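You operate a simulated robot arm through the tools that you are given. There is no shell and no other tool. Be economical: measure what you need, move in short steps, check, and stop when the job is done.

You are at the controls of a simulated two-armed robot. One attempt, no reset.

## Task
Pick up the job ticket from the front of the plate bench with one hand, pass it to the other hand and put it on the clear half of the green top of unit two.

The check looks at the end state, three seconds after you hand in, the way a careful person would. Anything else that was tipped, shoved, dropped, spilled or broken makes it a failure.

## Robot
Two 7-joint arms with two-finger parallel grippers on one trunk, on a base that drives. Base frame: it is fixed to the floor where the robot stands at the start and does not move with it; the origin is under the middle of the robot, x ahead of it, y to its left, z up; the surface under the hand at the start is at about z = 0.9. Readings come in m, degrees, newtons and seconds.
The left shoulder is at the start at [0.02, 0.113, 1.272], the right one opposite. With the tool pointing down near the work surface each hand reaches from about 0.22 to 0.6 m from the robot's upright axis, wherever it stands, measured 20 degrees to its own side. Places, roughly: clear half of the green top of unit two [-2.1, -0.4, 1]. Payload 1.57 kg a hand.
The tool frame of a hand sits at the grasp point between the pads (the TCP): z along the fingers, y along the line on which they close. The tips reach 0.03 m beyond it. The gripper opens to 0.08 m. The fingers are 0.017 m wide and 0.012 m thick; the gripper's body (0.04 by 0.082 m) begins 0.08 m behind the TCP.
Orientation is that of the tool frame in the base frame, as a unit quaternion [x, y, z, w]. With the fingers straight down and closing along the base's y, the tool's x points along the base's -x, its y along +y and its z along -z.

## Interface
- The arms move only by the tool move_arm. It takes "left_deltas", "right_deltas" or both (then of equal length, played together; a hand with none holds still); each is a list of rows, each an object of numbers (a shift or turn left out is 0, a gripper value left out holds the last): "dx", "dy", "dz": the shift along the tool's x, y, z in units of 200 mm (1.0 is 200 mm); "rx", "ry", "rz": the turn, a rotation vector about the tool's x, y, z in units of 60 degrees (1.0 is 60 degrees); "claw": the opening, from 0 (shut) to 1 (fully open). In form: [{"dx": .., "dy": .., "dz": .., "rx": .., "ry": .., "rz": .., "claw": ..}, ...]. A call has 1 to 20 rows; each row is the pose to reach, as a shift and turn from the pose commanded when the call began, along the tool's axes at that moment. A call with a number of a shift or a turn outside -1 to 1 is refused whole. A row lasts 0.2 s, in which the tool goes at most 0.05 m and 8.6 degrees; a call with a longer step from one row to the next is refused whole, and so is a gripper value outside its range. A pose out of reach is approached as far as the arm can. The call stops where the force on the tool passes 40 N (or 10 N more than at its start, if that is more) or the arm is blocked; 0.2 s more then pass. Each finger travels about 0.045 m/s and halts on what it meets, pressing with about 24 N; the grip force reading is that of the motor and also rises with nothing between the fingers. The clock runs only during rows and for 0.2 s after the last one: add rows that repeat a pose to give the fingers time. It gives the time, the measured TCP pose, the force on the tool (base axes), the opening and the grip force at its end, in the units of the frame above (readings bear some noise), with the torque about the TCP (base axes, N m) and any sound that the robot's microphone picked up.
- Cameras (640 x 400 px; columns grow to the right, rows downward): "scene" is now at [0.1013, -0.0021, 1.3936]; the picture's right is [-0.02, -1.00, 0.00], its down [-0.50, 0.01, -0.86] and it looks along [0.86, -0.02, -0.50] (base axes); focal length 278 px, centre (320, 200). "left" rides on the left gripper at [0.072, 0.007, -0.122] in its tool frame; the picture's right is [-0.09, 1.00, 0.00], its down [-0.84, -0.08, -0.54] and it looks along [-0.54, -0.05, 0.84] (tool axes); focal length 238 px, centre (320, 200). "right" rides on the right gripper at [0.072, -0.007, -0.122] in its tool frame; the picture's right is [0.09, 1.00, 0.00], its down [-0.84, 0.08, -0.54] and it looks along [-0.54, 0.05, 0.84] (tool axes); focal length 238 px, centre (320, 200). There is no depth. A picture from a camera that has moved, and an enlarged one, comes with that camera's place and axes in the base frame and with its lens. The place of the scene camera against the robot may be out by one fixed shift of up to 0.012 m in any direction.
- grab_frame(camera): a new picture of that camera. No time passes.
- lift_body(by): slides the trunk up (or, below 0, down) by that many m; the arms and the scene camera ride with it, the base frame stays. It gives what a move gives, with no picture.
- drive_base(legs): drives the robot by 1 to 6 legs, each [ahead, left, turn to the left] in m, m and degrees, along the robot's own axes; the way and the turn of a leg run together, so that a leg with both is an arc; at most 1.5 m and 180 degrees a leg. The arms and the cameras ride along, it lands a little off, and it stops where it bumps. It gives what a move gives.
- turn_head(pan, tilt): turns the head with the scene camera to pan (to the left, within 80 degrees either way) and tilt (down, from -29 to 69), counted from straight ahead of the robot. It gives what a move gives.
- inspect(camera, box): a new picture of the part [left, top, right, bottom] of that camera's present view, enlarged. No time passes.
- finish_job(): hands the job in; it is judged then, once.

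Work in short steps. Places have to be worked out from the pictures, the camera data and where the tool is seen: move nearer, look again, correct. Check each grasp and each placing, and mend what went wrong. You have 120 turns and 100 pictures in all, those below and enlarged ones among them. Open the grippers and draw the arms clear of the work before you hand the job in, unless the task says otherwise; then end with one line.

The tools are called after "Request:" as name(argument=value, ...) on one line, values as JSON. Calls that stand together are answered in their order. move_arm: Moves the arms, as the interface text tells. Its arguments: {"type":"object","properties":{"left_deltas":{"type":"array","items":{"type":"object","properties":{"dx":{"type":"number"},"dy":{"type":"number"},"dz":{"type":"number"},"rx":{"type":"number"},"ry":{"type":"number"},"rz":{"type":"number"},"claw":{"type":"number"}}}},"right_deltas":{"type":"array","items":{"type":"object","properties":{"dx":{"type":"number"},"dy":{"type":"number"},"dz":{"type":"number"},"rx":{"type":"number"},"ry":{"type":"number"},"rz":{"type":"number"},"claw":{"type":"number"}}}}},"required":[]} The other tools are called the same way: lift_body (by) slides the trunk up or down; drive_base (legs) drives the base; turn_head (pan, tilt) turns the head that bears the scene camera; grab_frame (camera) takes a picture; inspect (camera, box) takes an enlarged picture of a part of a camera's view; finish_job () hands the job in.

At the start:

```text
t: 0.0
left_tool_pos: [0.4451, 0.1517, 1.1985]
left_tcp_rot: [0.0, 1.0, -0.001, 0.0]
left_force: [0.2, 0.6, -0.4]
left_moment: [-0.02, 0.0, -0.01]
left_grip_width: 0.0799
left_grip_force: 0.0
right_tool_pos: [0.4727, -0.1477, 1.1903]
right_tcp_rot: [0.0, 1.0, 0.0, 0.0]
right_force: [-0.1, -0.5, -0.3]
right_moment: [0.0, 0.02, 0.03]
right_grip_width: 0.0798
right_grip_force: 0.2
trunk travel left (down, up): [-0.325, 0.245]
robot x, y, heading: [-0.0002, -0.0002, -0.1]
head pan, tilt: [-1.1, 30.1]
```

scene: 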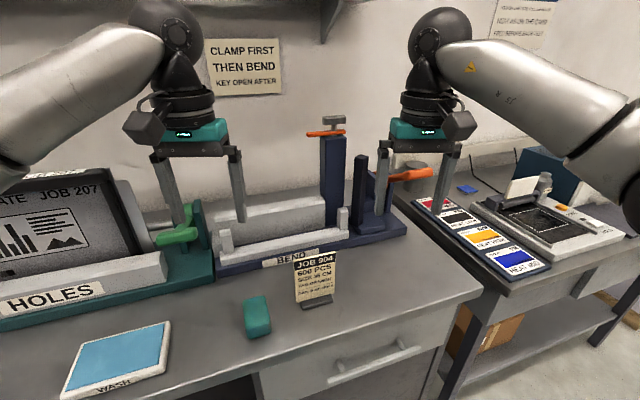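
right: 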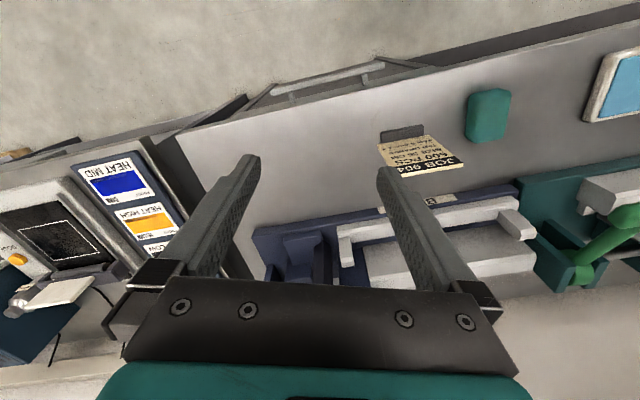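
left: 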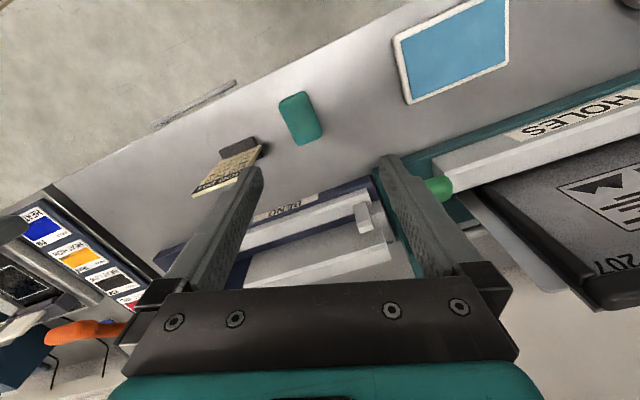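

The ticket (JOB 904) seems to stand in a small dark foot at the bench front. I enlarge it from two cameras.

Request:
inspect(camera="scene", box=[230, 220, 390, 320])

Request:
inspect(camera="right", box=[350, 80, 510, 180])

Request:
inspect(camera="left", box=[160, 100, 320, 200])

```text
4.00 times, centred on (310, 270) of scene
camera zoom: at [0.1013, -0.0021, 1.3936], right [-0.02, -1.0, 0.0], down [-0.5, 0.01, -0.86], along [0.86, -0.02, -0.5], focal length 1110 px, centre (360, -80)
```

zoom: 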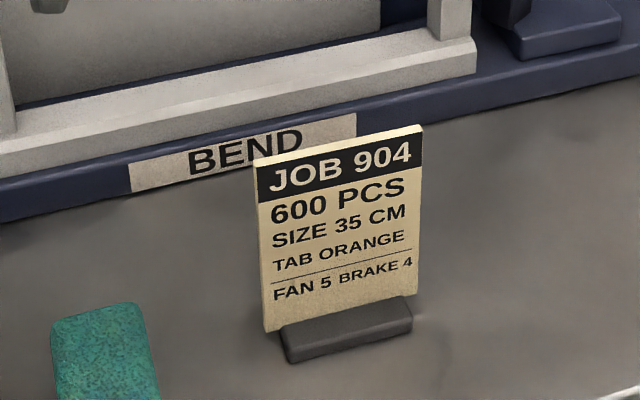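

```text
4.00 times, centred on (430, 130) of right
camera zoom: at [0.401, -0.1548, 1.3117], right [-0.09, 1.0, 0.0], down [0.84, 0.08, 0.54], along [0.54, 0.05, -0.84], focal length 953 px, centre (-120, 480)
```

zoom: 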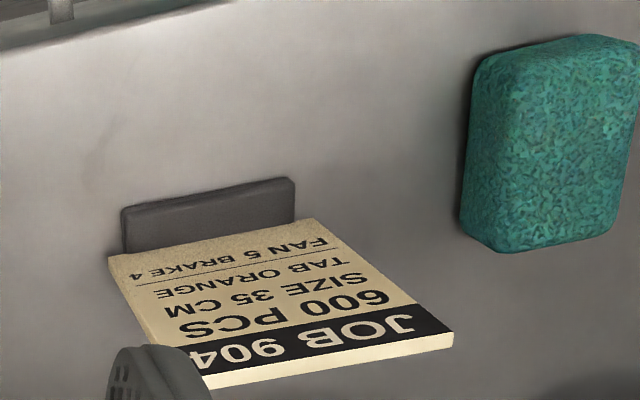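

```text
4.00 times, centred on (240, 150) of left
camera zoom: at [0.3729, 0.159, 1.3205], right [0.09, 1.0, 0.0], down [0.84, -0.08, 0.54], along [0.54, -0.05, -0.84], focal length 953 px, centre (640, 400)
```

zoom: 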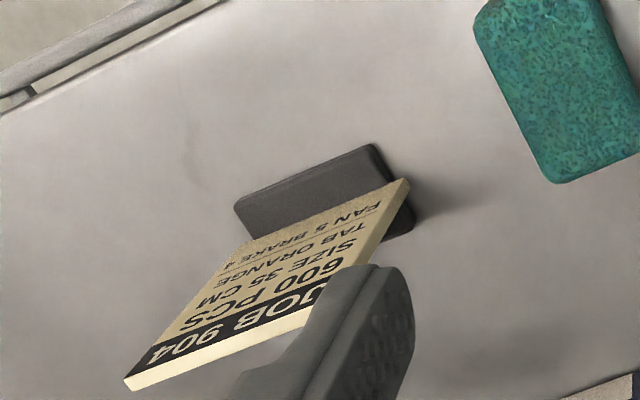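

Triangulated, the ticket is a card about 0.087 m wide and 8 mm thick, standing upright from (0.51, 0.039) to (0.536, -0.044), z about 0.91 to 1.025. I plan to pinch its right edge with the right hand tilted, leaving the top for the left hand. First I turn both hands about their axes.

Request:
move_arm(right_deltas=[{"rz": -0.14}, {"rz": -0.28}, {"rz": -0.42}, {"rz": -0.56}, {"rz": -0.7}, {"rz": -0.84}, {"rz": -0.98}], left_deltas=[{"rz": 0.14}, {"rz": 0.28}, {"rz": 0.42}, {"rz": 0.56}, {"rz": 0.7}, {"rz": 0.84}, {"rz": 0.98}])

```text
t: 1.6
left_tool_pos: [0.4454, 0.1528, 1.1979]
left_tcp_rot: [0.492, 0.871, -0.002, 0.0]
left_force: [-0.1, -0.8, -0.5]
left_moment: [-0.02, 0.02, 0.01]
left_grip_width: 0.0801
left_grip_force: 0.1
right_tool_pos: [0.433, -0.1666, 1.1789]
right_tcp_rot: [-0.383, 0.924, 0.0, 0.001]
right_force: [0.8, -0.3, 0.1]
right_moment: [-0.03, 0.01, 0.04]
right_grip_width: 0.0801
right_grip_force: 0.1
right hand out of reach, approached as far as the arm can: row 6, 7
trunk travel left (down, up): [-0.325, 0.245]
robot x, y, heading: [-0.0021, -0.0009, 0.2]
head pan, tilt: [-1.1, 30.1]
```

The right hand can't turn that way, but the left one did 59° without trouble. So the left hand should pick, with the base turned about 14° to the right, which squares it to the card.

Request:
drive_base(legs=[[0, 0, -14]])

Request:
grab_frame(camera="scene")

Request:
grab_frame(camera="left")

```text
t: 2.9
left_tool_pos: [0.4692, 0.0383, 1.1971]
left_tcp_rot: [0.594, 0.805, 0.0, 0.0]
left_force: [-0.1, -0.2, -0.6]
left_moment: [-0.03, 0.0, 0.01]
left_grip_width: 0.0798
left_grip_force: 0.0
right_tool_pos: [0.3782, -0.2684, 1.1788]
right_tcp_rot: [-0.265, 0.964, 0.001, 0.001]
right_force: [0.1, -0.4, 0.2]
right_moment: [0.05, 0.01, -0.01]
right_grip_width: 0.0799
right_grip_force: 0.1
trunk travel left (down, up): [-0.325, 0.245]
robot x, y, heading: [0.0027, 0.001, -14.3]
head pan, tilt: [-1.1, 30.1]
```

```text
93 pictures are left
camera scene: at [0.0977, -0.0269, 1.3936], right [-0.26, -0.96, 0.0], down [-0.48, 0.13, -0.86], along [0.83, -0.23, -0.5], focal length 278 px, centre (320, 200)
```

scene: 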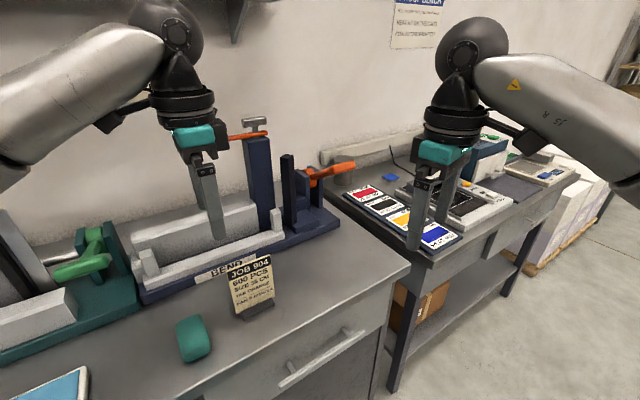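

```text
92 pictures are left
camera left: at [0.4538, 0.1095, 1.3205], right [0.98, 0.21, 0.0], down [0.17, -0.82, 0.54], along [0.11, -0.53, -0.84], focal length 238 px, centre (320, 200)
```

left: 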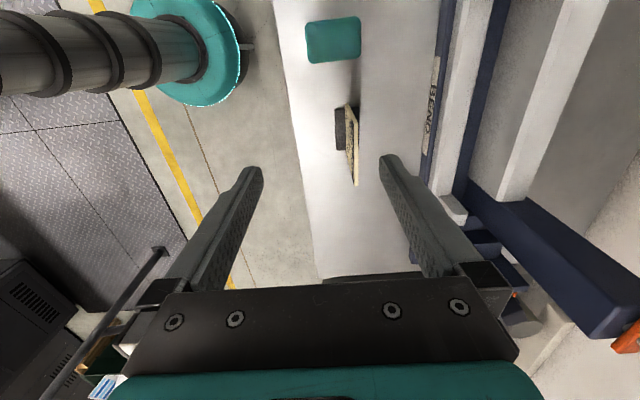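

The turn went well; the left camera now sees the card almost edge-on. I enlarge it to fix its place and yaw.

Request:
inspect(camera="left", box=[290, 90, 418, 200])

Request:
inspect(camera="scene", box=[190, 240, 318, 320])

```text
3.64 times, centred on (354, 145) of left
camera zoom: at [0.4538, 0.1095, 1.3205], right [0.98, 0.21, 0.0], down [0.17, -0.82, 0.54], along [0.11, -0.53, -0.84], focal length 867 px, centre (196, 400)
```

zoom: 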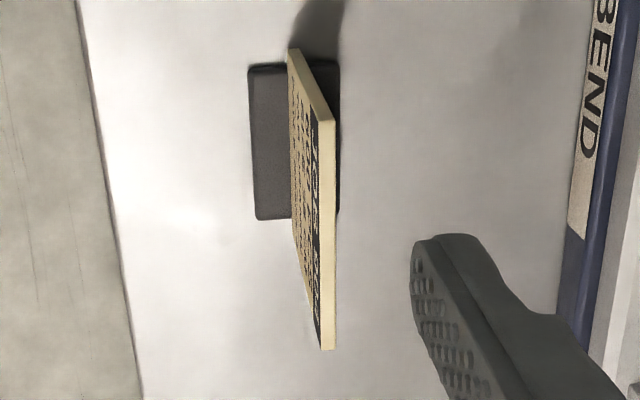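

```text
5.00 times, centred on (254, 280) of scene
camera zoom: at [0.0977, -0.0269, 1.3936], right [-0.26, -0.96, 0.0], down [-0.48, 0.13, -0.86], along [0.83, -0.23, -0.5], focal length 1388 px, centre (650, -200)
```

zoom: 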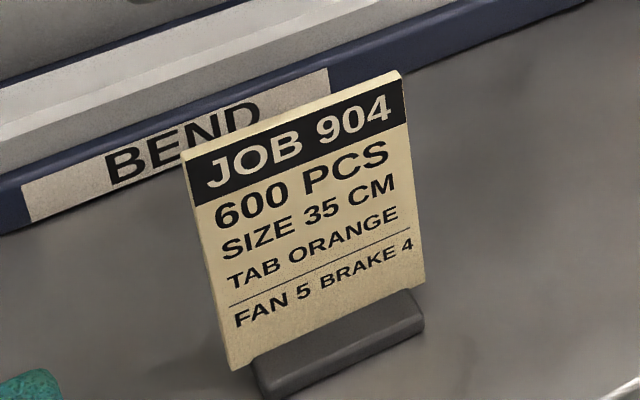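

Both wrist cameras agree: card top centre is about (0.525, -0.001, 1.028), line direction (0.292, -0.956), vertical, about 6 mm thick. The left tool's axes already match it. I go to a tilted pre-grasp off the left edge, and turn the right hand back.

Request:
move_arm(left_deltas=[{"dx": 0.018, "dy": 0.035, "dz": 0.124, "ry": -0.105}, {"dx": 0.036, "dy": 0.07, "dz": 0.248, "ry": -0.21}, {"dx": 0.054, "dy": 0.105, "dz": 0.372, "ry": -0.316}, {"dx": 0.072, "dy": 0.14, "dz": 0.497, "ry": -0.422}, {"dx": 0.09, "dy": 0.176, "dz": 0.621, "ry": -0.528}, {"dx": 0.108, "dy": 0.211, "dz": 0.745, "ry": -0.633}, {"dx": 0.108, "dy": 0.211, "dz": 0.745, "ry": -0.633}], right_deltas=[{"rz": 0.14}, {"rz": 0.28}, {"rz": 0.42}, {"rz": 0.56}, {"rz": 0.7}, {"rz": 0.84}, {"rz": 0.98}])

Request:
grab_frame(camera="left")

Request:
grab_frame(camera="scene")

```text
t: 4.5
left_tool_pos: [0.5031, 0.0736, 1.0483]
left_tcp_rot: [0.561, 0.76, -0.194, 0.263]
left_force: [0.4, 0.2, 0.8]
left_moment: [0.01, -0.01, 0.0]
left_grip_width: 0.0799
left_grip_force: 0.1
right_tool_pos: [0.3786, -0.2685, 1.1799]
right_tcp_rot: [0.243, 0.97, 0.001, 0.0]
right_force: [0.2, -0.9, 0.7]
right_moment: [0.0, -0.03, 0.0]
right_grip_width: 0.0796
right_grip_force: 0.0
trunk travel left (down, up): [-0.325, 0.245]
robot x, y, heading: [0.0007, -0.0024, -14.1]
head pan, tilt: [-1.1, 30.1]
```

```text
89 pictures are left
camera left: at [0.471, 0.2003, 1.1012], right [0.97, 0.22, 0.06], down [0.02, -0.33, 0.94], along [0.23, -0.92, -0.33], focal length 238 px, centre (320, 200)
```

left: 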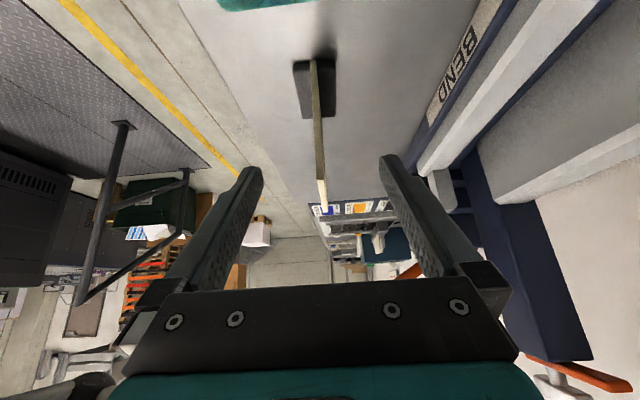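

```text
88 pictures are left
camera scene: at [0.0978, -0.0268, 1.3936], right [-0.26, -0.96, 0.0], down [-0.48, 0.13, -0.86], along [0.83, -0.23, -0.5], focal length 278 px, centre (320, 200)
```

scene: 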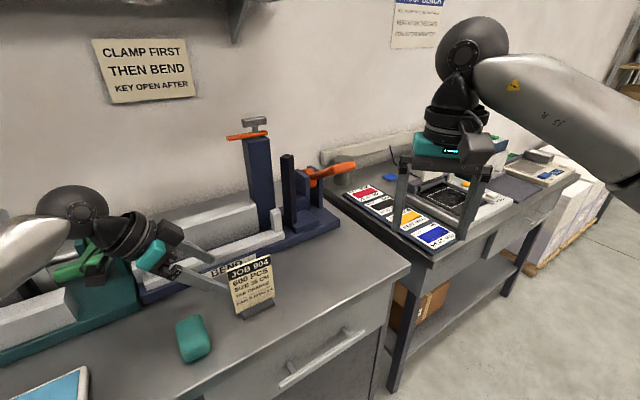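

The card lies centred between the open fingers. I advance 0.081 m along the tool axis.

Request:
move_arm(left_deltas=[{"dz": 0.1}, {"dz": 0.2}, {"dz": 0.3}, {"dz": 0.405}])

Request:
grab_frame(camera="left")

Request:
inspect(camera="scene", box=[140, 220, 300, 320])

```text
t: 5.5
left_tool_pos: [0.5185, 0.0245, 0.9845]
left_tcp_rot: [0.562, 0.761, -0.192, 0.26]
left_force: [-0.2, -0.3, 0.6]
left_moment: [0.02, 0.02, 0.0]
left_grip_width: 0.0802
left_grip_force: 0.1
right_tool_pos: [0.3778, -0.2688, 1.1801]
right_tcp_rot: [0.242, 0.97, 0.001, -0.001]
right_force: [-0.2, -0.1, -0.1]
right_moment: [0.04, -0.02, 0.0]
right_grip_width: 0.0802
right_grip_force: 0.1
trunk travel left (down, up): [-0.325, 0.245]
robot x, y, heading: [-0.0042, -0.0007, -14.1]
head pan, tilt: [-1.1, 30.1]
```

```text
87 pictures are left
camera left: at [0.4851, 0.1529, 1.037], right [0.97, 0.22, 0.06], down [0.02, -0.34, 0.94], along [0.23, -0.92, -0.33], focal length 238 px, centre (320, 200)
```

left: 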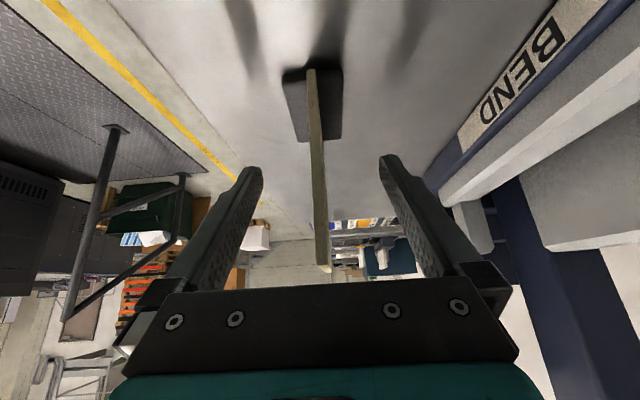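

```text
4.00 times, centred on (220, 270) of scene
camera zoom: at [0.098, -0.0268, 1.3936], right [-0.26, -0.96, 0.0], down [-0.48, 0.13, -0.86], along [0.83, -0.23, -0.5], focal length 1110 px, centre (720, -80)
```

zoom: 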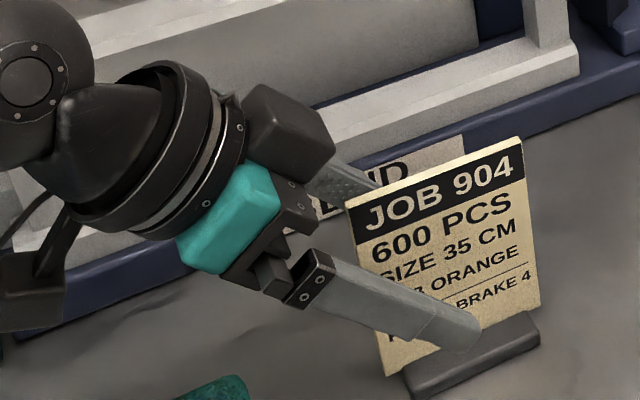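

The fingers straddle the card centrally, with the tips above the foot. Now closing.

Request:
move_arm(left_deltas=[{"claw": 0}, {"claw": 0}, {"claw": 0}, {"claw": 0}, {"claw": 0}, {"claw": 0}])

Request:
grab_frame(camera="left")

```text
t: 6.8
left_tool_pos: [0.5175, 0.0255, 0.9841]
left_tcp_rot: [0.561, 0.761, -0.193, 0.262]
left_force: [0.0, 1.0, -0.1]
left_moment: [-0.02, 0.0, -0.02]
left_grip_width: 0.0057
left_grip_force: 24.4
right_tool_pos: [0.3786, -0.2695, 1.1801]
right_tcp_rot: [0.242, 0.97, 0.0, 0.0]
right_force: [0.2, -0.6, 0.8]
right_moment: [-0.05, -0.02, -0.01]
right_grip_width: 0.08
right_grip_force: 0.1
trunk travel left (down, up): [-0.325, 0.245]
robot x, y, heading: [0.0026, -0.0059, -14.2]
head pan, tilt: [-1.1, 30.1]
```

```text
85 pictures are left
camera left: at [0.4849, 0.1529, 1.0374], right [0.97, 0.22, 0.06], down [0.02, -0.33, 0.94], along [0.23, -0.92, -0.33], focal length 238 px, centre (320, 200)
```

left: 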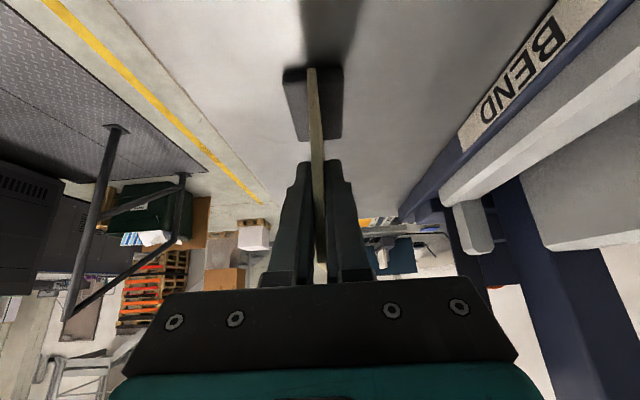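

Gripped at 5.7 mm. I lift straight up 0.12 m.

Request:
move_arm(left_deltas=[{"dx": -0.04, "dz": -0.05}, {"dx": -0.11, "dz": -0.14}, {"dx": -0.2, "dz": -0.255}, {"dx": -0.29, "dz": -0.37}, {"dx": -0.37, "dz": -0.473}])

Request:
grab_frame(camera="scene")

```text
t: 8.1
left_tool_pos: [0.5177, 0.0252, 1.1042]
left_tcp_rot: [0.561, 0.762, -0.192, 0.261]
left_force: [1.0, 0.2, -0.2]
left_moment: [0.02, 0.01, -0.04]
left_grip_width: 0.0055
left_grip_force: 23.8
right_tool_pos: [0.3777, -0.2701, 1.1796]
right_tcp_rot: [0.242, 0.97, 0.001, 0.0]
right_force: [0.9, 0.1, -0.6]
right_moment: [-0.01, -0.02, 0.0]
right_grip_width: 0.0801
right_grip_force: 0.2
trunk travel left (down, up): [-0.325, 0.245]
robot x, y, heading: [0.0045, 0.003, -14.0]
head pan, tilt: [-1.1, 30.1]
```

```text
84 pictures are left
camera scene: at [0.0978, -0.0266, 1.3936], right [-0.26, -0.96, 0.0], down [-0.48, 0.13, -0.86], along [0.83, -0.23, -0.5], focal length 278 px, centre (320, 200)
```

scene: 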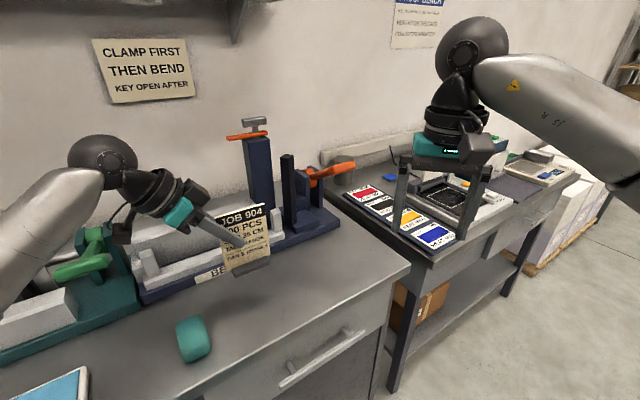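

The foot came along, so the ticket is one piece. I back off the bench 0.3 m for room before the handover.

Request:
drive_base(legs=[[-0.3, 0, 0]])

Request:
turn_head(pan=-80, tilt=25)

Request:
grab_frame(camera="scene")

Request:
turn_head(pan=80, tilt=25)

Request:
grab_frame(camera="scene")

Request:
turn_head(pan=0, tilt=30)

```text
t: 10.1
left_tool_pos: [0.2264, 0.0987, 1.1047]
left_tcp_rot: [0.561, 0.761, -0.193, 0.262]
left_force: [-0.1, -0.1, -1.2]
left_moment: [0.0, 0.0, 0.02]
left_grip_width: 0.0058
left_grip_force: 23.7
right_tool_pos: [0.0883, -0.1952, 1.1804]
right_tcp_rot: [0.242, 0.97, 0.001, 0.001]
right_force: [-0.2, 0.3, 0.1]
right_moment: [0.0, -0.01, 0.0]
right_grip_width: 0.0797
right_grip_force: 0.0
trunk travel left (down, up): [-0.325, 0.245]
robot x, y, heading: [-0.289, 0.0731, -13.8]
head pan, tilt: [-1.1, 30.1]
```

```text
t: 11.6
left_tool_pos: [0.2271, 0.0997, 1.1046]
left_tcp_rot: [0.561, 0.761, -0.193, 0.262]
left_force: [-0.8, 0.5, 0.0]
left_moment: [0.04, 0.03, -0.01]
left_grip_width: 0.0055
left_grip_force: 24.3
right_tool_pos: [0.0869, -0.1956, 1.1795]
right_tcp_rot: [0.242, 0.97, 0.001, 0.0]
right_force: [0.7, -0.2, -0.1]
right_moment: [-0.03, 0.0, 0.05]
right_grip_width: 0.0801
right_grip_force: 0.1
trunk travel left (down, up): [-0.325, 0.245]
robot x, y, heading: [-0.2903, 0.0756, -14.1]
head pan, tilt: [-80.0, 25.0]
```

```text
83 pictures are left
camera scene: at [-0.2865, -0.0216, 1.4017], right [-1.0, 0.07, 0.0], down [0.03, 0.42, -0.91], along [-0.06, -0.9, -0.42], focal length 278 px, centre (320, 200)
```

scene: 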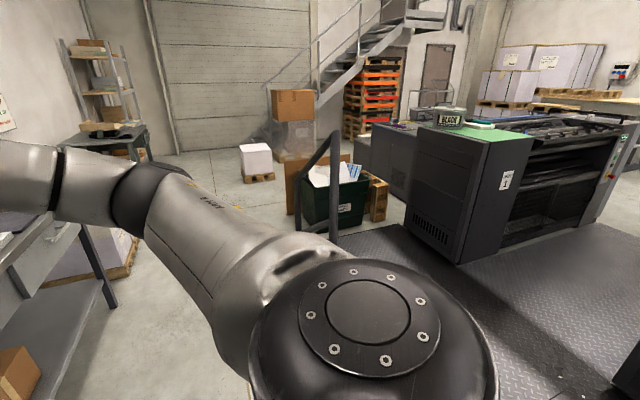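

```text
t: 14.1
left_tool_pos: [0.2269, 0.0986, 1.1037]
left_tcp_rot: [0.561, 0.761, -0.194, 0.262]
left_force: [0.0, -0.1, -0.9]
left_moment: [0.04, -0.02, 0.01]
left_grip_width: 0.0056
left_grip_force: 24.5
right_tool_pos: [0.088, -0.195, 1.1795]
right_tcp_rot: [0.242, 0.97, 0.001, 0.0]
right_force: [-0.3, -0.4, 0.0]
right_moment: [0.02, 0.0, 0.02]
right_grip_width: 0.0801
right_grip_force: 0.1
trunk travel left (down, up): [-0.325, 0.245]
robot x, y, heading: [-0.2919, 0.0727, -14.1]
head pan, tilt: [80.0, 25.0]
```

```text
82 pictures are left
camera scene: at [-0.2423, 0.1544, 1.4017], right [0.91, -0.41, 0.0], down [-0.17, -0.39, -0.91], along [0.37, 0.83, -0.42], focal length 278 px, centre (320, 200)
```

scene: 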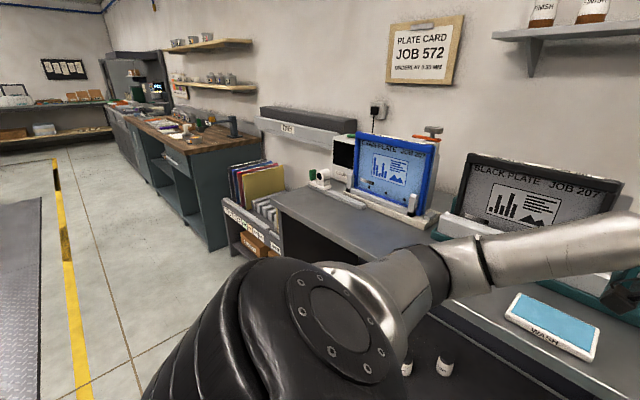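

```text
t: 15.6
left_tool_pos: [0.2256, 0.0969, 1.1049]
left_tcp_rot: [0.561, 0.761, -0.192, 0.262]
left_force: [0.4, 0.3, -0.9]
left_moment: [0.03, 0.0, 0.03]
left_grip_width: 0.0057
left_grip_force: 24.1
right_tool_pos: [0.0876, -0.1963, 1.1793]
right_tcp_rot: [0.242, 0.97, 0.001, 0.001]
right_force: [0.5, 0.1, 0.3]
right_moment: [-0.03, -0.01, -0.05]
right_grip_width: 0.0799
right_grip_force: 0.0
trunk travel left (down, up): [-0.325, 0.245]
robot x, y, heading: [-0.2909, 0.0714, -14.3]
head pan, tilt: [0.0, 30.0]
```

The press with green-topped units is behind to the right. For the handover I bring the left hand (with the card) to the middle in front of the robot, and turn the right hand into the card's line.

Request:
move_arm(left_deltas=[{"dx": -0.073, "dy": -0.094, "dz": 0.004}, {"dx": -0.146, "dy": -0.188, "dz": 0.008}, {"dx": -0.219, "dy": -0.282, "dz": 0.012}, {"dx": -0.292, "dy": -0.376, "dz": 0.016}, {"dx": -0.365, "dy": -0.47, "dz": 0.02}, {"dx": -0.438, "dy": -0.565, "dz": 0.025}], right_deltas=[{"rz": 0.125, "dz": -0.06}, {"rz": 0.25, "dz": -0.12}, {"rz": 0.375, "dz": -0.18}, {"rz": 0.5, "dz": -0.24}, {"rz": 0.625, "dz": -0.3}, {"rz": 0.75, "dz": -0.35}])

Request:
grab_frame(camera="scene")

Request:
grab_frame(camera="right")

```text
t: 17.0
left_tool_pos: [0.1411, -0.0041, 1.1557]
left_tcp_rot: [0.561, 0.762, -0.192, 0.261]
left_force: [-0.3, -0.5, -1.8]
left_moment: [0.02, -0.02, 0.0]
left_grip_width: 0.0058
left_grip_force: 24.6
right_tool_pos: [0.0876, -0.196, 1.2496]
right_tcp_rot: [0.596, 0.803, 0.001, -0.001]
right_force: [0.0, 0.3, -0.5]
right_moment: [-0.01, 0.0, 0.0]
right_grip_width: 0.0799
right_grip_force: 0.0
trunk travel left (down, up): [-0.325, 0.245]
robot x, y, heading: [-0.2909, 0.0719, -14.0]
head pan, tilt: [0.0, 30.0]
```

```text
81 pictures are left
camera scene: at [-0.1925, 0.0479, 1.3938], right [-0.24, -0.97, 0.0], down [-0.48, 0.12, -0.87], along [0.84, -0.21, -0.5], focal length 278 px, centre (320, 200)
```

scene: 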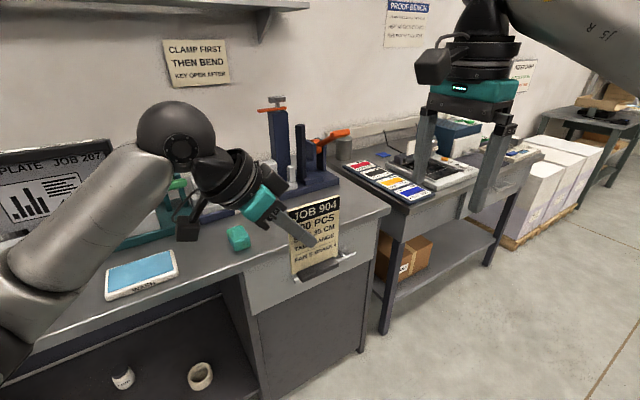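

```text
80 pictures are left
camera right: at [0.0604, -0.129, 1.3708], right [0.93, 0.38, 0.0], down [0.32, -0.78, 0.54], along [0.2, -0.5, -0.84], focal length 238 px, centre (320, 200)
```

right: 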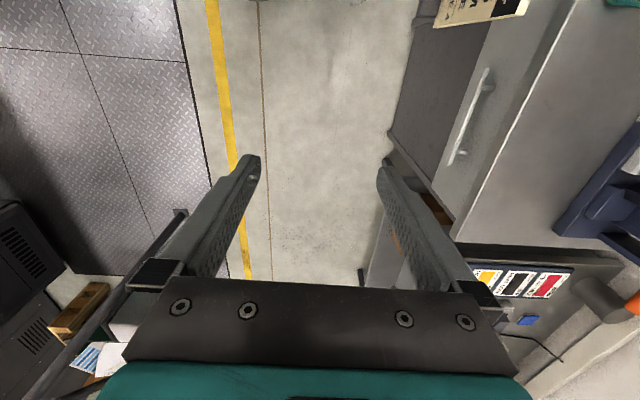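

The right hand reached the card's heading. Next I tilt it 30° and bring it to a pre-grasp about 0.11 m off the card's upper right.

Request:
move_arm(right_deltas=[{"dx": 0.055, "dy": 0.089, "dz": -0.04, "ry": 0.083}, {"dx": 0.11, "dy": 0.178, "dz": -0.08, "ry": 0.166}, {"dx": 0.165, "dy": 0.267, "dz": -0.12, "ry": 0.25}, {"dx": 0.22, "dy": 0.356, "dz": -0.12, "ry": 0.333}, {"dx": 0.275, "dy": 0.446, "dz": -0.12, "ry": 0.416}, {"dx": 0.329, "dy": 0.535, "dz": -0.12, "ry": 0.5}])

Request:
grab_frame(camera="scene")

Request:
grab_frame(camera="right")

```text
t: 18.4
left_tool_pos: [0.1408, -0.004, 1.154]
left_tcp_rot: [0.561, 0.761, -0.194, 0.262]
left_force: [0.1, -0.8, 0.1]
left_moment: [0.03, 0.0, 0.01]
left_grip_width: 0.0057
left_grip_force: 24.0
right_tool_pos: [0.1716, -0.1, 1.2742]
right_tcp_rot: [0.574, 0.777, 0.155, -0.208]
right_force: [-0.9, -1.6, 0.3]
right_moment: [0.0, -0.02, 0.04]
right_grip_width: 0.0799
right_grip_force: 0.1
trunk travel left (down, up): [-0.325, 0.245]
robot x, y, heading: [-0.2916, 0.0716, -14.0]
head pan, tilt: [0.0, 30.0]
```

```text
79 pictures are left
camera scene: at [-0.1919, 0.0489, 1.3938], right [-0.24, -0.97, 0.0], down [-0.49, 0.12, -0.87], along [0.84, -0.21, -0.5], focal length 278 px, centre (320, 200)
```

scene: 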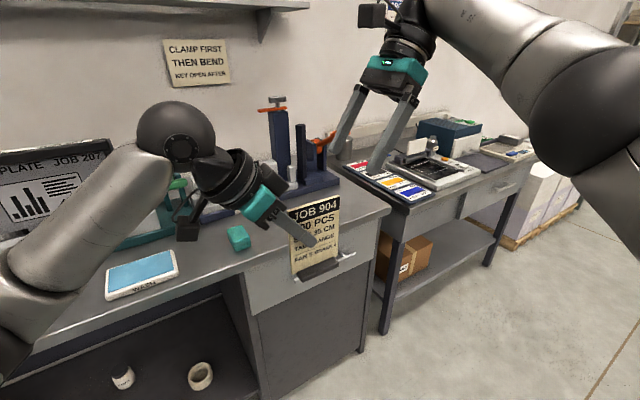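

```text
78 pictures are left
camera right: at [0.1647, -0.1015, 1.4141], right [0.93, 0.37, 0.05], down [0.37, -0.93, 0.05], along [0.06, -0.03, -1.0], focal length 238 px, centre (320, 200)
```

right: 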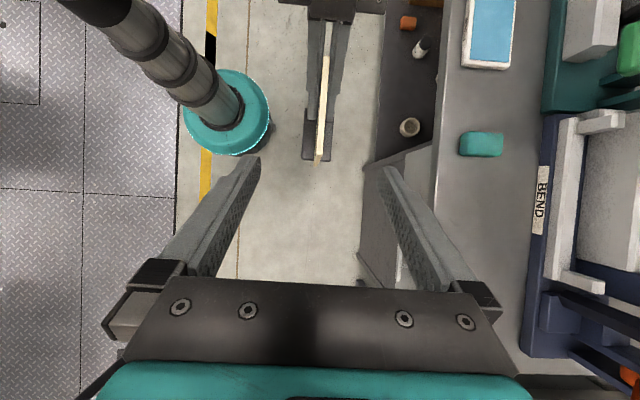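

The card sits on the right hand's centre line (within 2 mm) and aligned. I advance 0.11 m along the tool axis.

Request:
move_arm(right_deltas=[{"dz": 0.11}, {"dz": 0.22}, {"dz": 0.33}, {"dz": 0.44}, {"dz": 0.55}])

Request:
inspect(camera="scene", box=[200, 130, 420, 290])

Request:
grab_frame(camera="right")

```text
t: 19.6
left_tool_pos: [0.1407, -0.0028, 1.1551]
left_tcp_rot: [0.562, 0.761, -0.193, 0.261]
left_force: [0.6, -0.6, -0.5]
left_moment: [0.06, -0.02, -0.01]
left_grip_width: 0.0057
left_grip_force: 24.1
right_tool_pos: [0.1555, -0.0479, 1.1782]
right_tcp_rot: [0.574, 0.776, 0.156, -0.208]
right_force: [0.9, -0.7, 0.8]
right_moment: [-0.01, 0.0, 0.02]
right_grip_width: 0.0799
right_grip_force: 0.1
trunk travel left (down, up): [-0.325, 0.245]
robot x, y, heading: [-0.2919, 0.0736, -14.3]
head pan, tilt: [0.0, 30.0]
```

```text
2.50 times, centred on (310, 210) of scene
camera zoom: at [-0.1922, 0.0483, 1.3938], right [-0.24, -0.97, 0.0], down [-0.49, 0.12, -0.87], along [0.84, -0.21, -0.5], focal length 694 px, centre (345, 175)
```

zoom: 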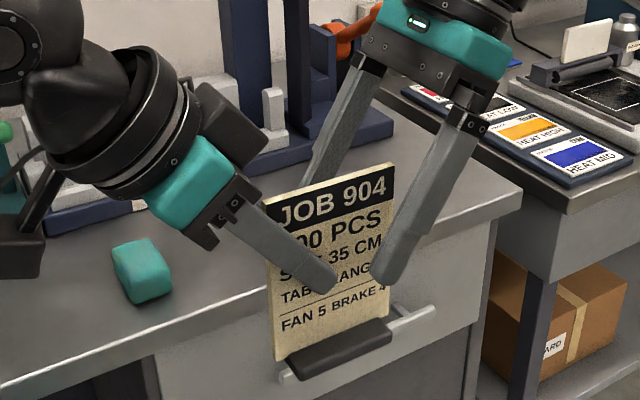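

```text
76 pictures are left
camera right: at [0.1489, -0.0489, 1.319], right [0.93, 0.37, 0.05], down [0.36, -0.93, 0.05], along [0.06, -0.03, -1.0], focal length 238 px, centre (320, 200)
```

right: 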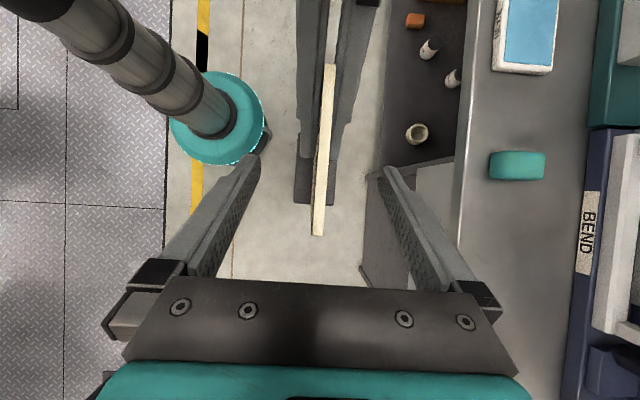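

The right fingers straddle the upper right corner, clear of the left fingers. Closing the right gripper.

Request:
move_arm(right_deltas=[{"claw": 0}, {"claw": 0}, {"claw": 0}, {"claw": 0}, {"claw": 0}, {"claw": 0}])

Request:
inspect(camera="scene", box=[200, 130, 420, 290])

```text
t: 21.0
left_tool_pos: [0.1413, -0.0034, 1.1548]
left_tcp_rot: [0.561, 0.762, -0.193, 0.261]
left_force: [2.4, 1.4, -0.8]
left_moment: [-0.04, -0.05, -0.04]
left_grip_width: 0.0056
left_grip_force: 24.3
right_tool_pos: [0.154, -0.0492, 1.1791]
right_tcp_rot: [0.574, 0.777, 0.154, -0.209]
right_force: [-2.7, -0.8, 0.2]
right_moment: [0.05, 0.1, 0.12]
right_grip_width: 0.0055
right_grip_force: 24.2
trunk travel left (down, up): [-0.325, 0.245]
robot x, y, heading: [-0.2926, 0.0745, -14.2]
head pan, tilt: [0.0, 30.0]
```

```text
2.50 times, centred on (310, 210) of scene
camera zoom: at [-0.1923, 0.0482, 1.3938], right [-0.24, -0.97, 0.0], down [-0.48, 0.12, -0.87], along [0.84, -0.21, -0.5], focal length 694 px, centre (345, 175)
```

zoom: 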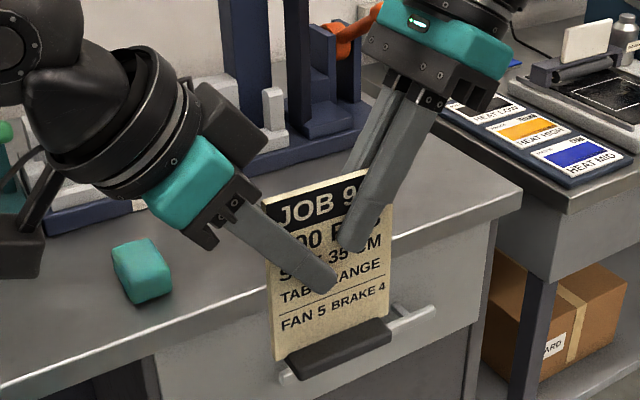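

Both hands now hold the card at 5.6 mm. I open the left gripper and draw it straight back along its axis.

Request:
move_arm(left_deltas=[{"claw": 1}, {"claw": 1}, {"claw": 1}, {"claw": 1}, {"claw": 1}, {"dz": -0.1, "claw": 1}, {"dz": -0.25, "claw": 1}, {"dz": -0.4, "claw": 1}, {"dz": -0.55, "claw": 1}])

Request:
grab_frame(camera="scene")

```text
t: 23.0
left_tool_pos: [0.1203, 0.0605, 1.2402]
left_tcp_rot: [0.561, 0.761, -0.193, 0.262]
left_force: [0.0, -0.2, 0.2]
left_moment: [0.04, 0.0, -0.01]
left_grip_width: 0.0801
left_grip_force: 0.1
right_tool_pos: [0.1537, -0.0481, 1.1787]
right_tcp_rot: [0.574, 0.777, 0.155, -0.208]
right_force: [-0.3, 0.1, -0.7]
right_moment: [-0.01, -0.03, 0.04]
right_grip_width: 0.0057
right_grip_force: 23.3
trunk travel left (down, up): [-0.325, 0.245]
robot x, y, heading: [-0.2914, 0.0686, -14.0]
head pan, tilt: [0.0, 30.0]
```

```text
74 pictures are left
camera scene: at [-0.1925, 0.0485, 1.3938], right [-0.24, -0.97, 0.0], down [-0.48, 0.12, -0.87], along [0.84, -0.21, -0.5], focal length 278 px, centre (320, 200)
```

scene: 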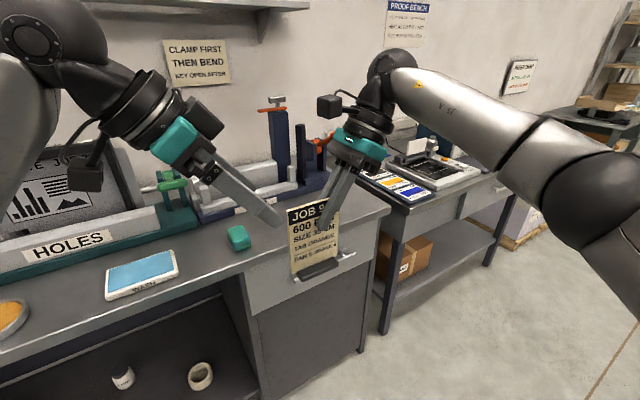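

The right hand holds it alone. I park the left hand further left, upright, and turn right to look for unit two.

Request:
move_arm(left_deltas=[{"dx": 0.083, "dy": 0.064, "dz": -0.066, "ry": 0.105}, {"dx": 0.166, "dy": 0.128, "dz": -0.132, "ry": 0.21}, {"dx": 0.25, "dy": 0.192, "dz": -0.2, "ry": 0.315}, {"dx": 0.333, "dy": 0.256, "dz": -0.266, "ry": 0.42}, {"dx": 0.416, "dy": 0.32, "dz": -0.333, "ry": 0.525}, {"dx": 0.5, "dy": 0.385, "dz": -0.4, "ry": 0.63}])

Request:
drive_base(legs=[[0, 0, -75]])

Request:
turn_head(pan=-60, tilt=25)

Request:
grab_frame(camera="scene")

```text
t: 24.4
left_tool_pos: [0.1563, 0.206, 1.2421]
left_tcp_rot: [0.594, 0.804, 0.0, 0.001]
left_force: [-0.5, 0.4, -0.9]
left_moment: [0.01, -0.01, 0.0]
left_grip_width: 0.0799
left_grip_force: 0.1
right_tool_pos: [0.1552, -0.0481, 1.1785]
right_tcp_rot: [0.574, 0.777, 0.155, -0.209]
right_force: [0.1, -1.0, -1.5]
right_moment: [-0.03, 0.02, -0.02]
right_grip_width: 0.0054
right_grip_force: 24.4
trunk travel left (down, up): [-0.325, 0.245]
robot x, y, heading: [-0.2914, 0.073, -14.0]
head pan, tilt: [0.0, 30.0]
```

```text
t: 28.1
left_tool_pos: [-0.0486, -0.3259, 1.2416]
left_tcp_rot: [0.961, 0.276, -0.001, 0.001]
left_force: [-0.1, -0.2, -0.8]
left_moment: [0.01, 0.01, 0.01]
left_grip_width: 0.08
left_grip_force: 0.2
right_tool_pos: [-0.2944, -0.3894, 1.1786]
right_tcp_rot: [0.929, 0.265, 0.25, -0.07]
right_force: [0.2, -0.8, 0.3]
right_moment: [-0.01, 0.0, -0.03]
right_grip_width: 0.0055
right_grip_force: 24.4
trunk travel left (down, up): [-0.325, 0.245]
robot x, y, heading: [-0.2891, 0.0726, -89.4]
head pan, tilt: [0.0, 30.0]
```

```text
t: 29.4
left_tool_pos: [-0.0497, -0.3253, 1.2418]
left_tcp_rot: [0.961, 0.276, -0.002, 0.0]
left_force: [0.1, -0.2, -0.1]
left_moment: [-0.03, -0.01, -0.01]
left_grip_width: 0.0798
left_grip_force: 0.1
right_tool_pos: [-0.295, -0.3897, 1.1777]
right_tcp_rot: [0.929, 0.264, 0.25, -0.071]
right_force: [0.3, 0.4, -0.5]
right_moment: [-0.04, 0.01, -0.02]
right_grip_width: 0.0051
right_grip_force: 23.6
trunk travel left (down, up): [-0.325, 0.245]
robot x, y, heading: [-0.2921, 0.078, -89.0]
head pan, tilt: [-60.0, 25.0]
```

```text
73 pictures are left
camera scene: at [-0.3688, 0.0155, 1.4017], right [-0.51, 0.86, 0.0], down [0.36, 0.22, -0.91], along [-0.78, -0.46, -0.42], focal length 278 px, centre (320, 200)
```

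scene: 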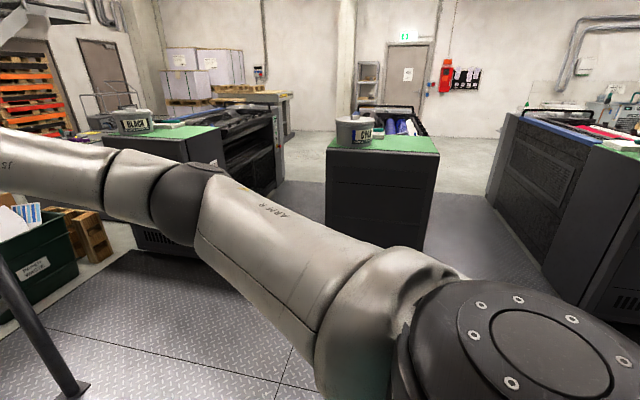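

Unit two is the middle one: ink can on its left half, right half clear, near (-2.05, -0.36). I raise the trunk 0.1 m, turn towards it and drive 0.75 m closer.

Request:
lift_body(by=0.1)

Request:
drive_base(legs=[[0, 0, -76], [0.75, 0, 0]])

Request:
turn_head(pan=0, tilt=30)

Request:
grab_frame(camera="scene")

```text
t: 30.7
left_tool_pos: [-0.0483, -0.3256, 1.341]
left_tcp_rot: [0.961, 0.276, -0.001, 0.0]
left_force: [0.7, -0.1, -0.2]
left_moment: [0.04, 0.01, 0.0]
left_grip_width: 0.0799
left_grip_force: 0.0
right_tool_pos: [-0.2948, -0.3896, 1.2784]
right_tcp_rot: [0.928, 0.265, 0.251, -0.071]
right_force: [-0.4, -0.3, -0.7]
right_moment: [-0.01, 0.02, -0.02]
right_grip_width: 0.0053
right_grip_force: 24.3
trunk travel left (down, up): [-0.425, 0.145]
robot x, y, heading: [-0.2888, 0.0716, -89.5]
head pan, tilt: [-60.0, 25.0]
```

```text
t: 38.0
left_tool_pos: [-1.3465, -0.4496, 1.3423]
left_tcp_rot: [0.927, -0.375, -0.001, -0.001]
left_force: [-0.6, -0.3, -0.3]
left_moment: [-0.02, -0.02, 0.0]
left_grip_width: 0.0801
left_grip_force: 0.1
right_tool_pos: [-1.467, -0.2269, 1.2779]
right_tcp_rot: [0.895, -0.363, 0.241, 0.097]
right_force: [0.2, 0.4, -0.8]
right_moment: [0.02, 0.0, 0.0]
right_grip_width: 0.0053
right_grip_force: 24.1
trunk travel left (down, up): [-0.425, 0.145]
robot x, y, heading: [-1.0179, -0.1187, -165.3]
head pan, tilt: [-60.0, 25.0]
```

```text
t: 39.3
left_tool_pos: [-1.3474, -0.4491, 1.3422]
left_tcp_rot: [0.927, -0.374, -0.001, -0.001]
left_force: [-0.4, 0.5, 0.0]
left_moment: [0.01, 0.0, -0.05]
left_grip_width: 0.0799
left_grip_force: 0.1
right_tool_pos: [-1.4671, -0.2256, 1.2791]
right_tcp_rot: [0.895, -0.363, 0.241, 0.098]
right_force: [0.4, 0.3, 0.4]
right_moment: [0.04, 0.01, -0.01]
right_grip_width: 0.0054
right_grip_force: 23.8
trunk travel left (down, up): [-0.425, 0.145]
robot x, y, heading: [-1.0221, -0.1198, -165.2]
head pan, tilt: [0.0, 30.0]
```

```text
72 pictures are left
camera scene: at [-1.1153, -0.1444, 1.4938], right [-0.25, 0.97, 0.0], down [0.48, 0.13, -0.87], along [-0.84, -0.22, -0.5], focal length 278 px, centre (320, 200)
```

scene: 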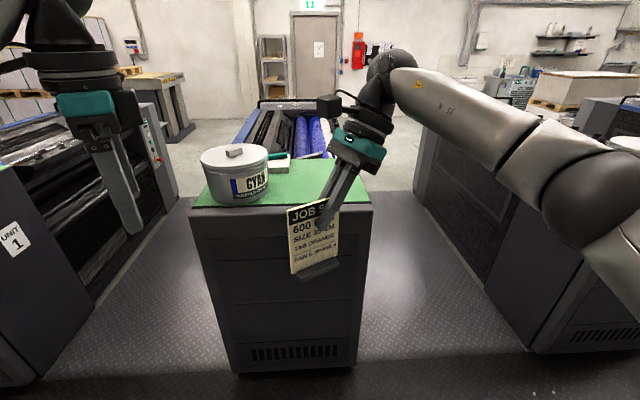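

Near edge of the green top runs from about (-1.79, -0.77) to (-1.96, -0.18), depth about 0.4 m, z about 0.98–1.0. Target is about (-2.07, -0.37). I drive ahead to bring it into the right hand's reach.

Request:
drive_base(legs=[[0.42, 0.09, 1.5]])

Request:
turn_head(pan=0, tilt=42)

Request:
grab_frame(camera="scene")

Request:
grab_frame(camera="right")

Request:
grab_frame(camera="left")

```text
t: 41.9
left_tool_pos: [-1.7166, -0.6551, 1.3421]
left_tcp_rot: [0.932, -0.363, -0.002, 0.0]
left_force: [-0.4, -0.1, -0.5]
left_moment: [0.02, 0.0, -0.01]
left_grip_width: 0.08
left_grip_force: 0.2
right_tool_pos: [-1.8416, -0.4363, 1.2778]
right_tcp_rot: [0.9, -0.351, 0.241, 0.094]
right_force: [0.0, -0.3, -1.3]
right_moment: [0.0, 0.0, 0.03]
right_grip_width: 0.0052
right_grip_force: 23.8
trunk travel left (down, up): [-0.425, 0.145]
robot x, y, heading: [-1.397, -0.3173, -164.1]
head pan, tilt: [0.0, 30.0]
```

```text
t: 42.7
left_tool_pos: [-1.7146, -0.6555, 1.3419]
left_tcp_rot: [0.932, -0.363, -0.001, 0.0]
left_force: [-0.3, 0.7, 0.2]
left_moment: [0.0, -0.03, -0.02]
left_grip_width: 0.08
left_grip_force: 0.0
right_tool_pos: [-1.8422, -0.4355, 1.2784]
right_tcp_rot: [0.9, -0.351, 0.242, 0.095]
right_force: [0.3, -0.2, -0.1]
right_moment: [0.0, 0.06, 0.01]
right_grip_width: 0.0056
right_grip_force: 23.4
trunk travel left (down, up): [-0.425, 0.145]
robot x, y, heading: [-1.3977, -0.3162, -163.9]
head pan, tilt: [0.0, 42.0]
```

```text
71 pictures are left
camera scene: at [-1.4853, -0.3425, 1.4755], right [-0.28, 0.96, 0.0], down [0.64, 0.19, -0.74], along [-0.71, -0.21, -0.67], focal length 278 px, centre (320, 200)
```

scene: 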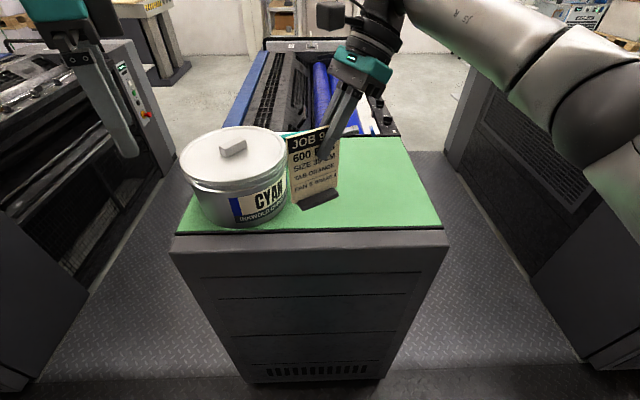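

```text
70 pictures are left
camera right: at [-1.8363, -0.4318, 1.4192], right [-0.62, -0.79, 0.05], down [-0.78, 0.62, 0.05], along [-0.07, -0.01, -1.0], focal length 238 px, centre (320, 200)
```

right: 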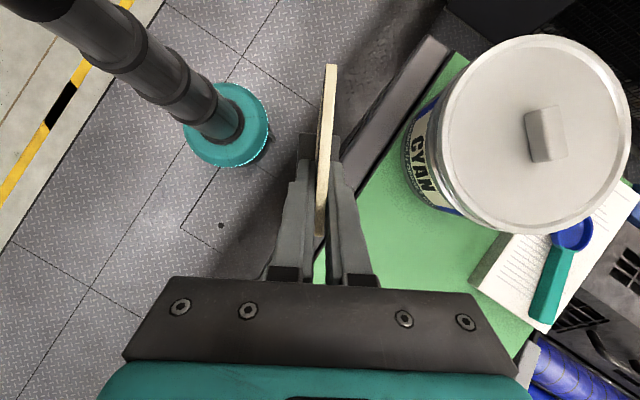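

```text
69 pictures are left
camera left: at [-1.6669, -0.7096, 1.4652], right [-0.74, -0.67, 0.0], down [-0.56, 0.62, 0.54], along [-0.37, 0.4, -0.84], focal length 238 px, centre (320, 200)
```

left: 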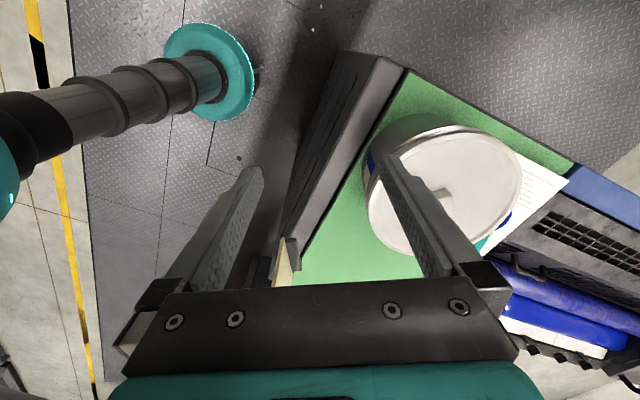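

Refined: green top at z about 0.98, clear-half target about (-2.10, -0.385); the can's edge stays beyond the middle. I drive 0.16 m closer, which keeps the base about 0.37 m from the unit's front, as at the bench.

Request:
drive_base(legs=[[0.16, 0, 0]])

Request:
grab_frame(camera="scene")

```text
t: 44.1
left_tool_pos: [-1.8683, -0.7003, 1.3439]
left_tcp_rot: [0.932, -0.364, 0.0, -0.001]
left_force: [-0.2, 0.0, -0.1]
left_moment: [0.02, -0.02, -0.01]
left_grip_width: 0.08
left_grip_force: 0.1
right_tool_pos: [-1.9949, -0.4795, 1.2783]
right_tcp_rot: [0.899, -0.351, 0.242, 0.094]
right_force: [-0.2, -0.3, -0.6]
right_moment: [0.01, -0.02, 0.02]
right_grip_width: 0.0055
right_grip_force: 24.5
trunk travel left (down, up): [-0.425, 0.145]
robot x, y, heading: [-1.5488, -0.3607, -163.9]
head pan, tilt: [0.0, 42.0]
```

```text
68 pictures are left
camera scene: at [-1.6386, -0.3868, 1.4754], right [-0.28, 0.96, 0.0], down [0.64, 0.19, -0.74], along [-0.71, -0.21, -0.67], focal length 278 px, centre (320, 200)
```

scene: 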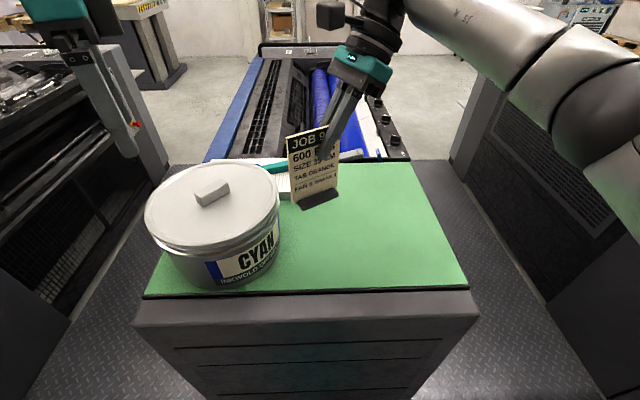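

The card is over the green top; now I shift it sideways at height to above the target.

Request:
move_arm(right_deltas=[{"dx": -0.117, "dz": -0.068}, {"dx": -0.233, "dz": -0.135}, {"dx": -0.35, "dz": -0.203}, {"dx": -0.467, "dz": -0.27}, {"dx": -0.583, "dz": -0.338}, {"dx": -0.7, "dz": -0.405, "dy": 0.008}, {"dx": -0.7, "dz": -0.405, "dy": 0.008}])

Request:
grab_frame(camera="scene")

Request:
grab_frame(camera="right")

```text
t: 45.7
left_tool_pos: [-1.8683, -0.7012, 1.3424]
left_tcp_rot: [0.931, -0.364, -0.002, 0.0]
left_force: [0.0, -0.3, 0.7]
left_moment: [-0.01, 0.04, -0.02]
left_grip_width: 0.0798
left_grip_force: 0.1
right_tool_pos: [-2.0876, -0.3635, 1.2749]
right_tcp_rot: [0.9, -0.351, 0.241, 0.095]
right_force: [0.0, -0.5, -0.2]
right_moment: [0.01, 0.03, 0.01]
right_grip_width: 0.0055
right_grip_force: 23.9
right hand out of reach, approached as far as the arm can: row 5, 6, 7
trunk travel left (down, up): [-0.425, 0.145]
robot x, y, heading: [-1.5457, -0.3583, -164.1]
head pan, tilt: [0.0, 42.0]
```

```text
67 pictures are left
camera scene: at [-1.6368, -0.388, 1.4755], right [-0.28, 0.96, 0.0], down [0.64, 0.19, -0.74], along [-0.71, -0.21, -0.67], focal length 278 px, centre (320, 200)
```

scene: 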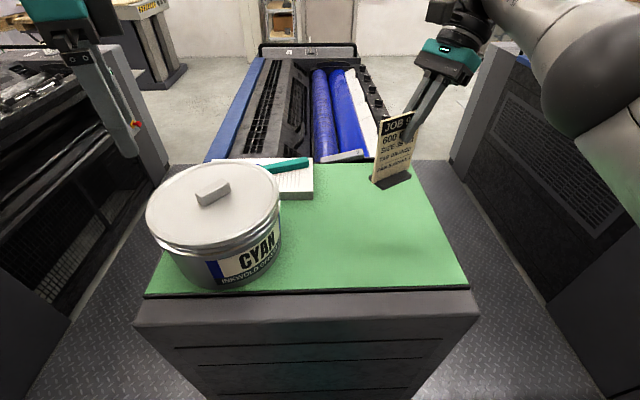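

```text
66 pictures are left
camera right: at [-2.0808, -0.3592, 1.4157], right [-0.62, -0.79, 0.05], down [-0.79, 0.62, 0.05], along [-0.07, -0.01, -1.0], focal length 238 px, centre (320, 200)
```

right: 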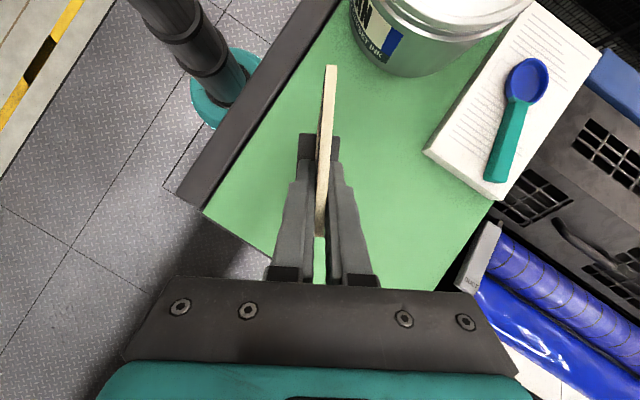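

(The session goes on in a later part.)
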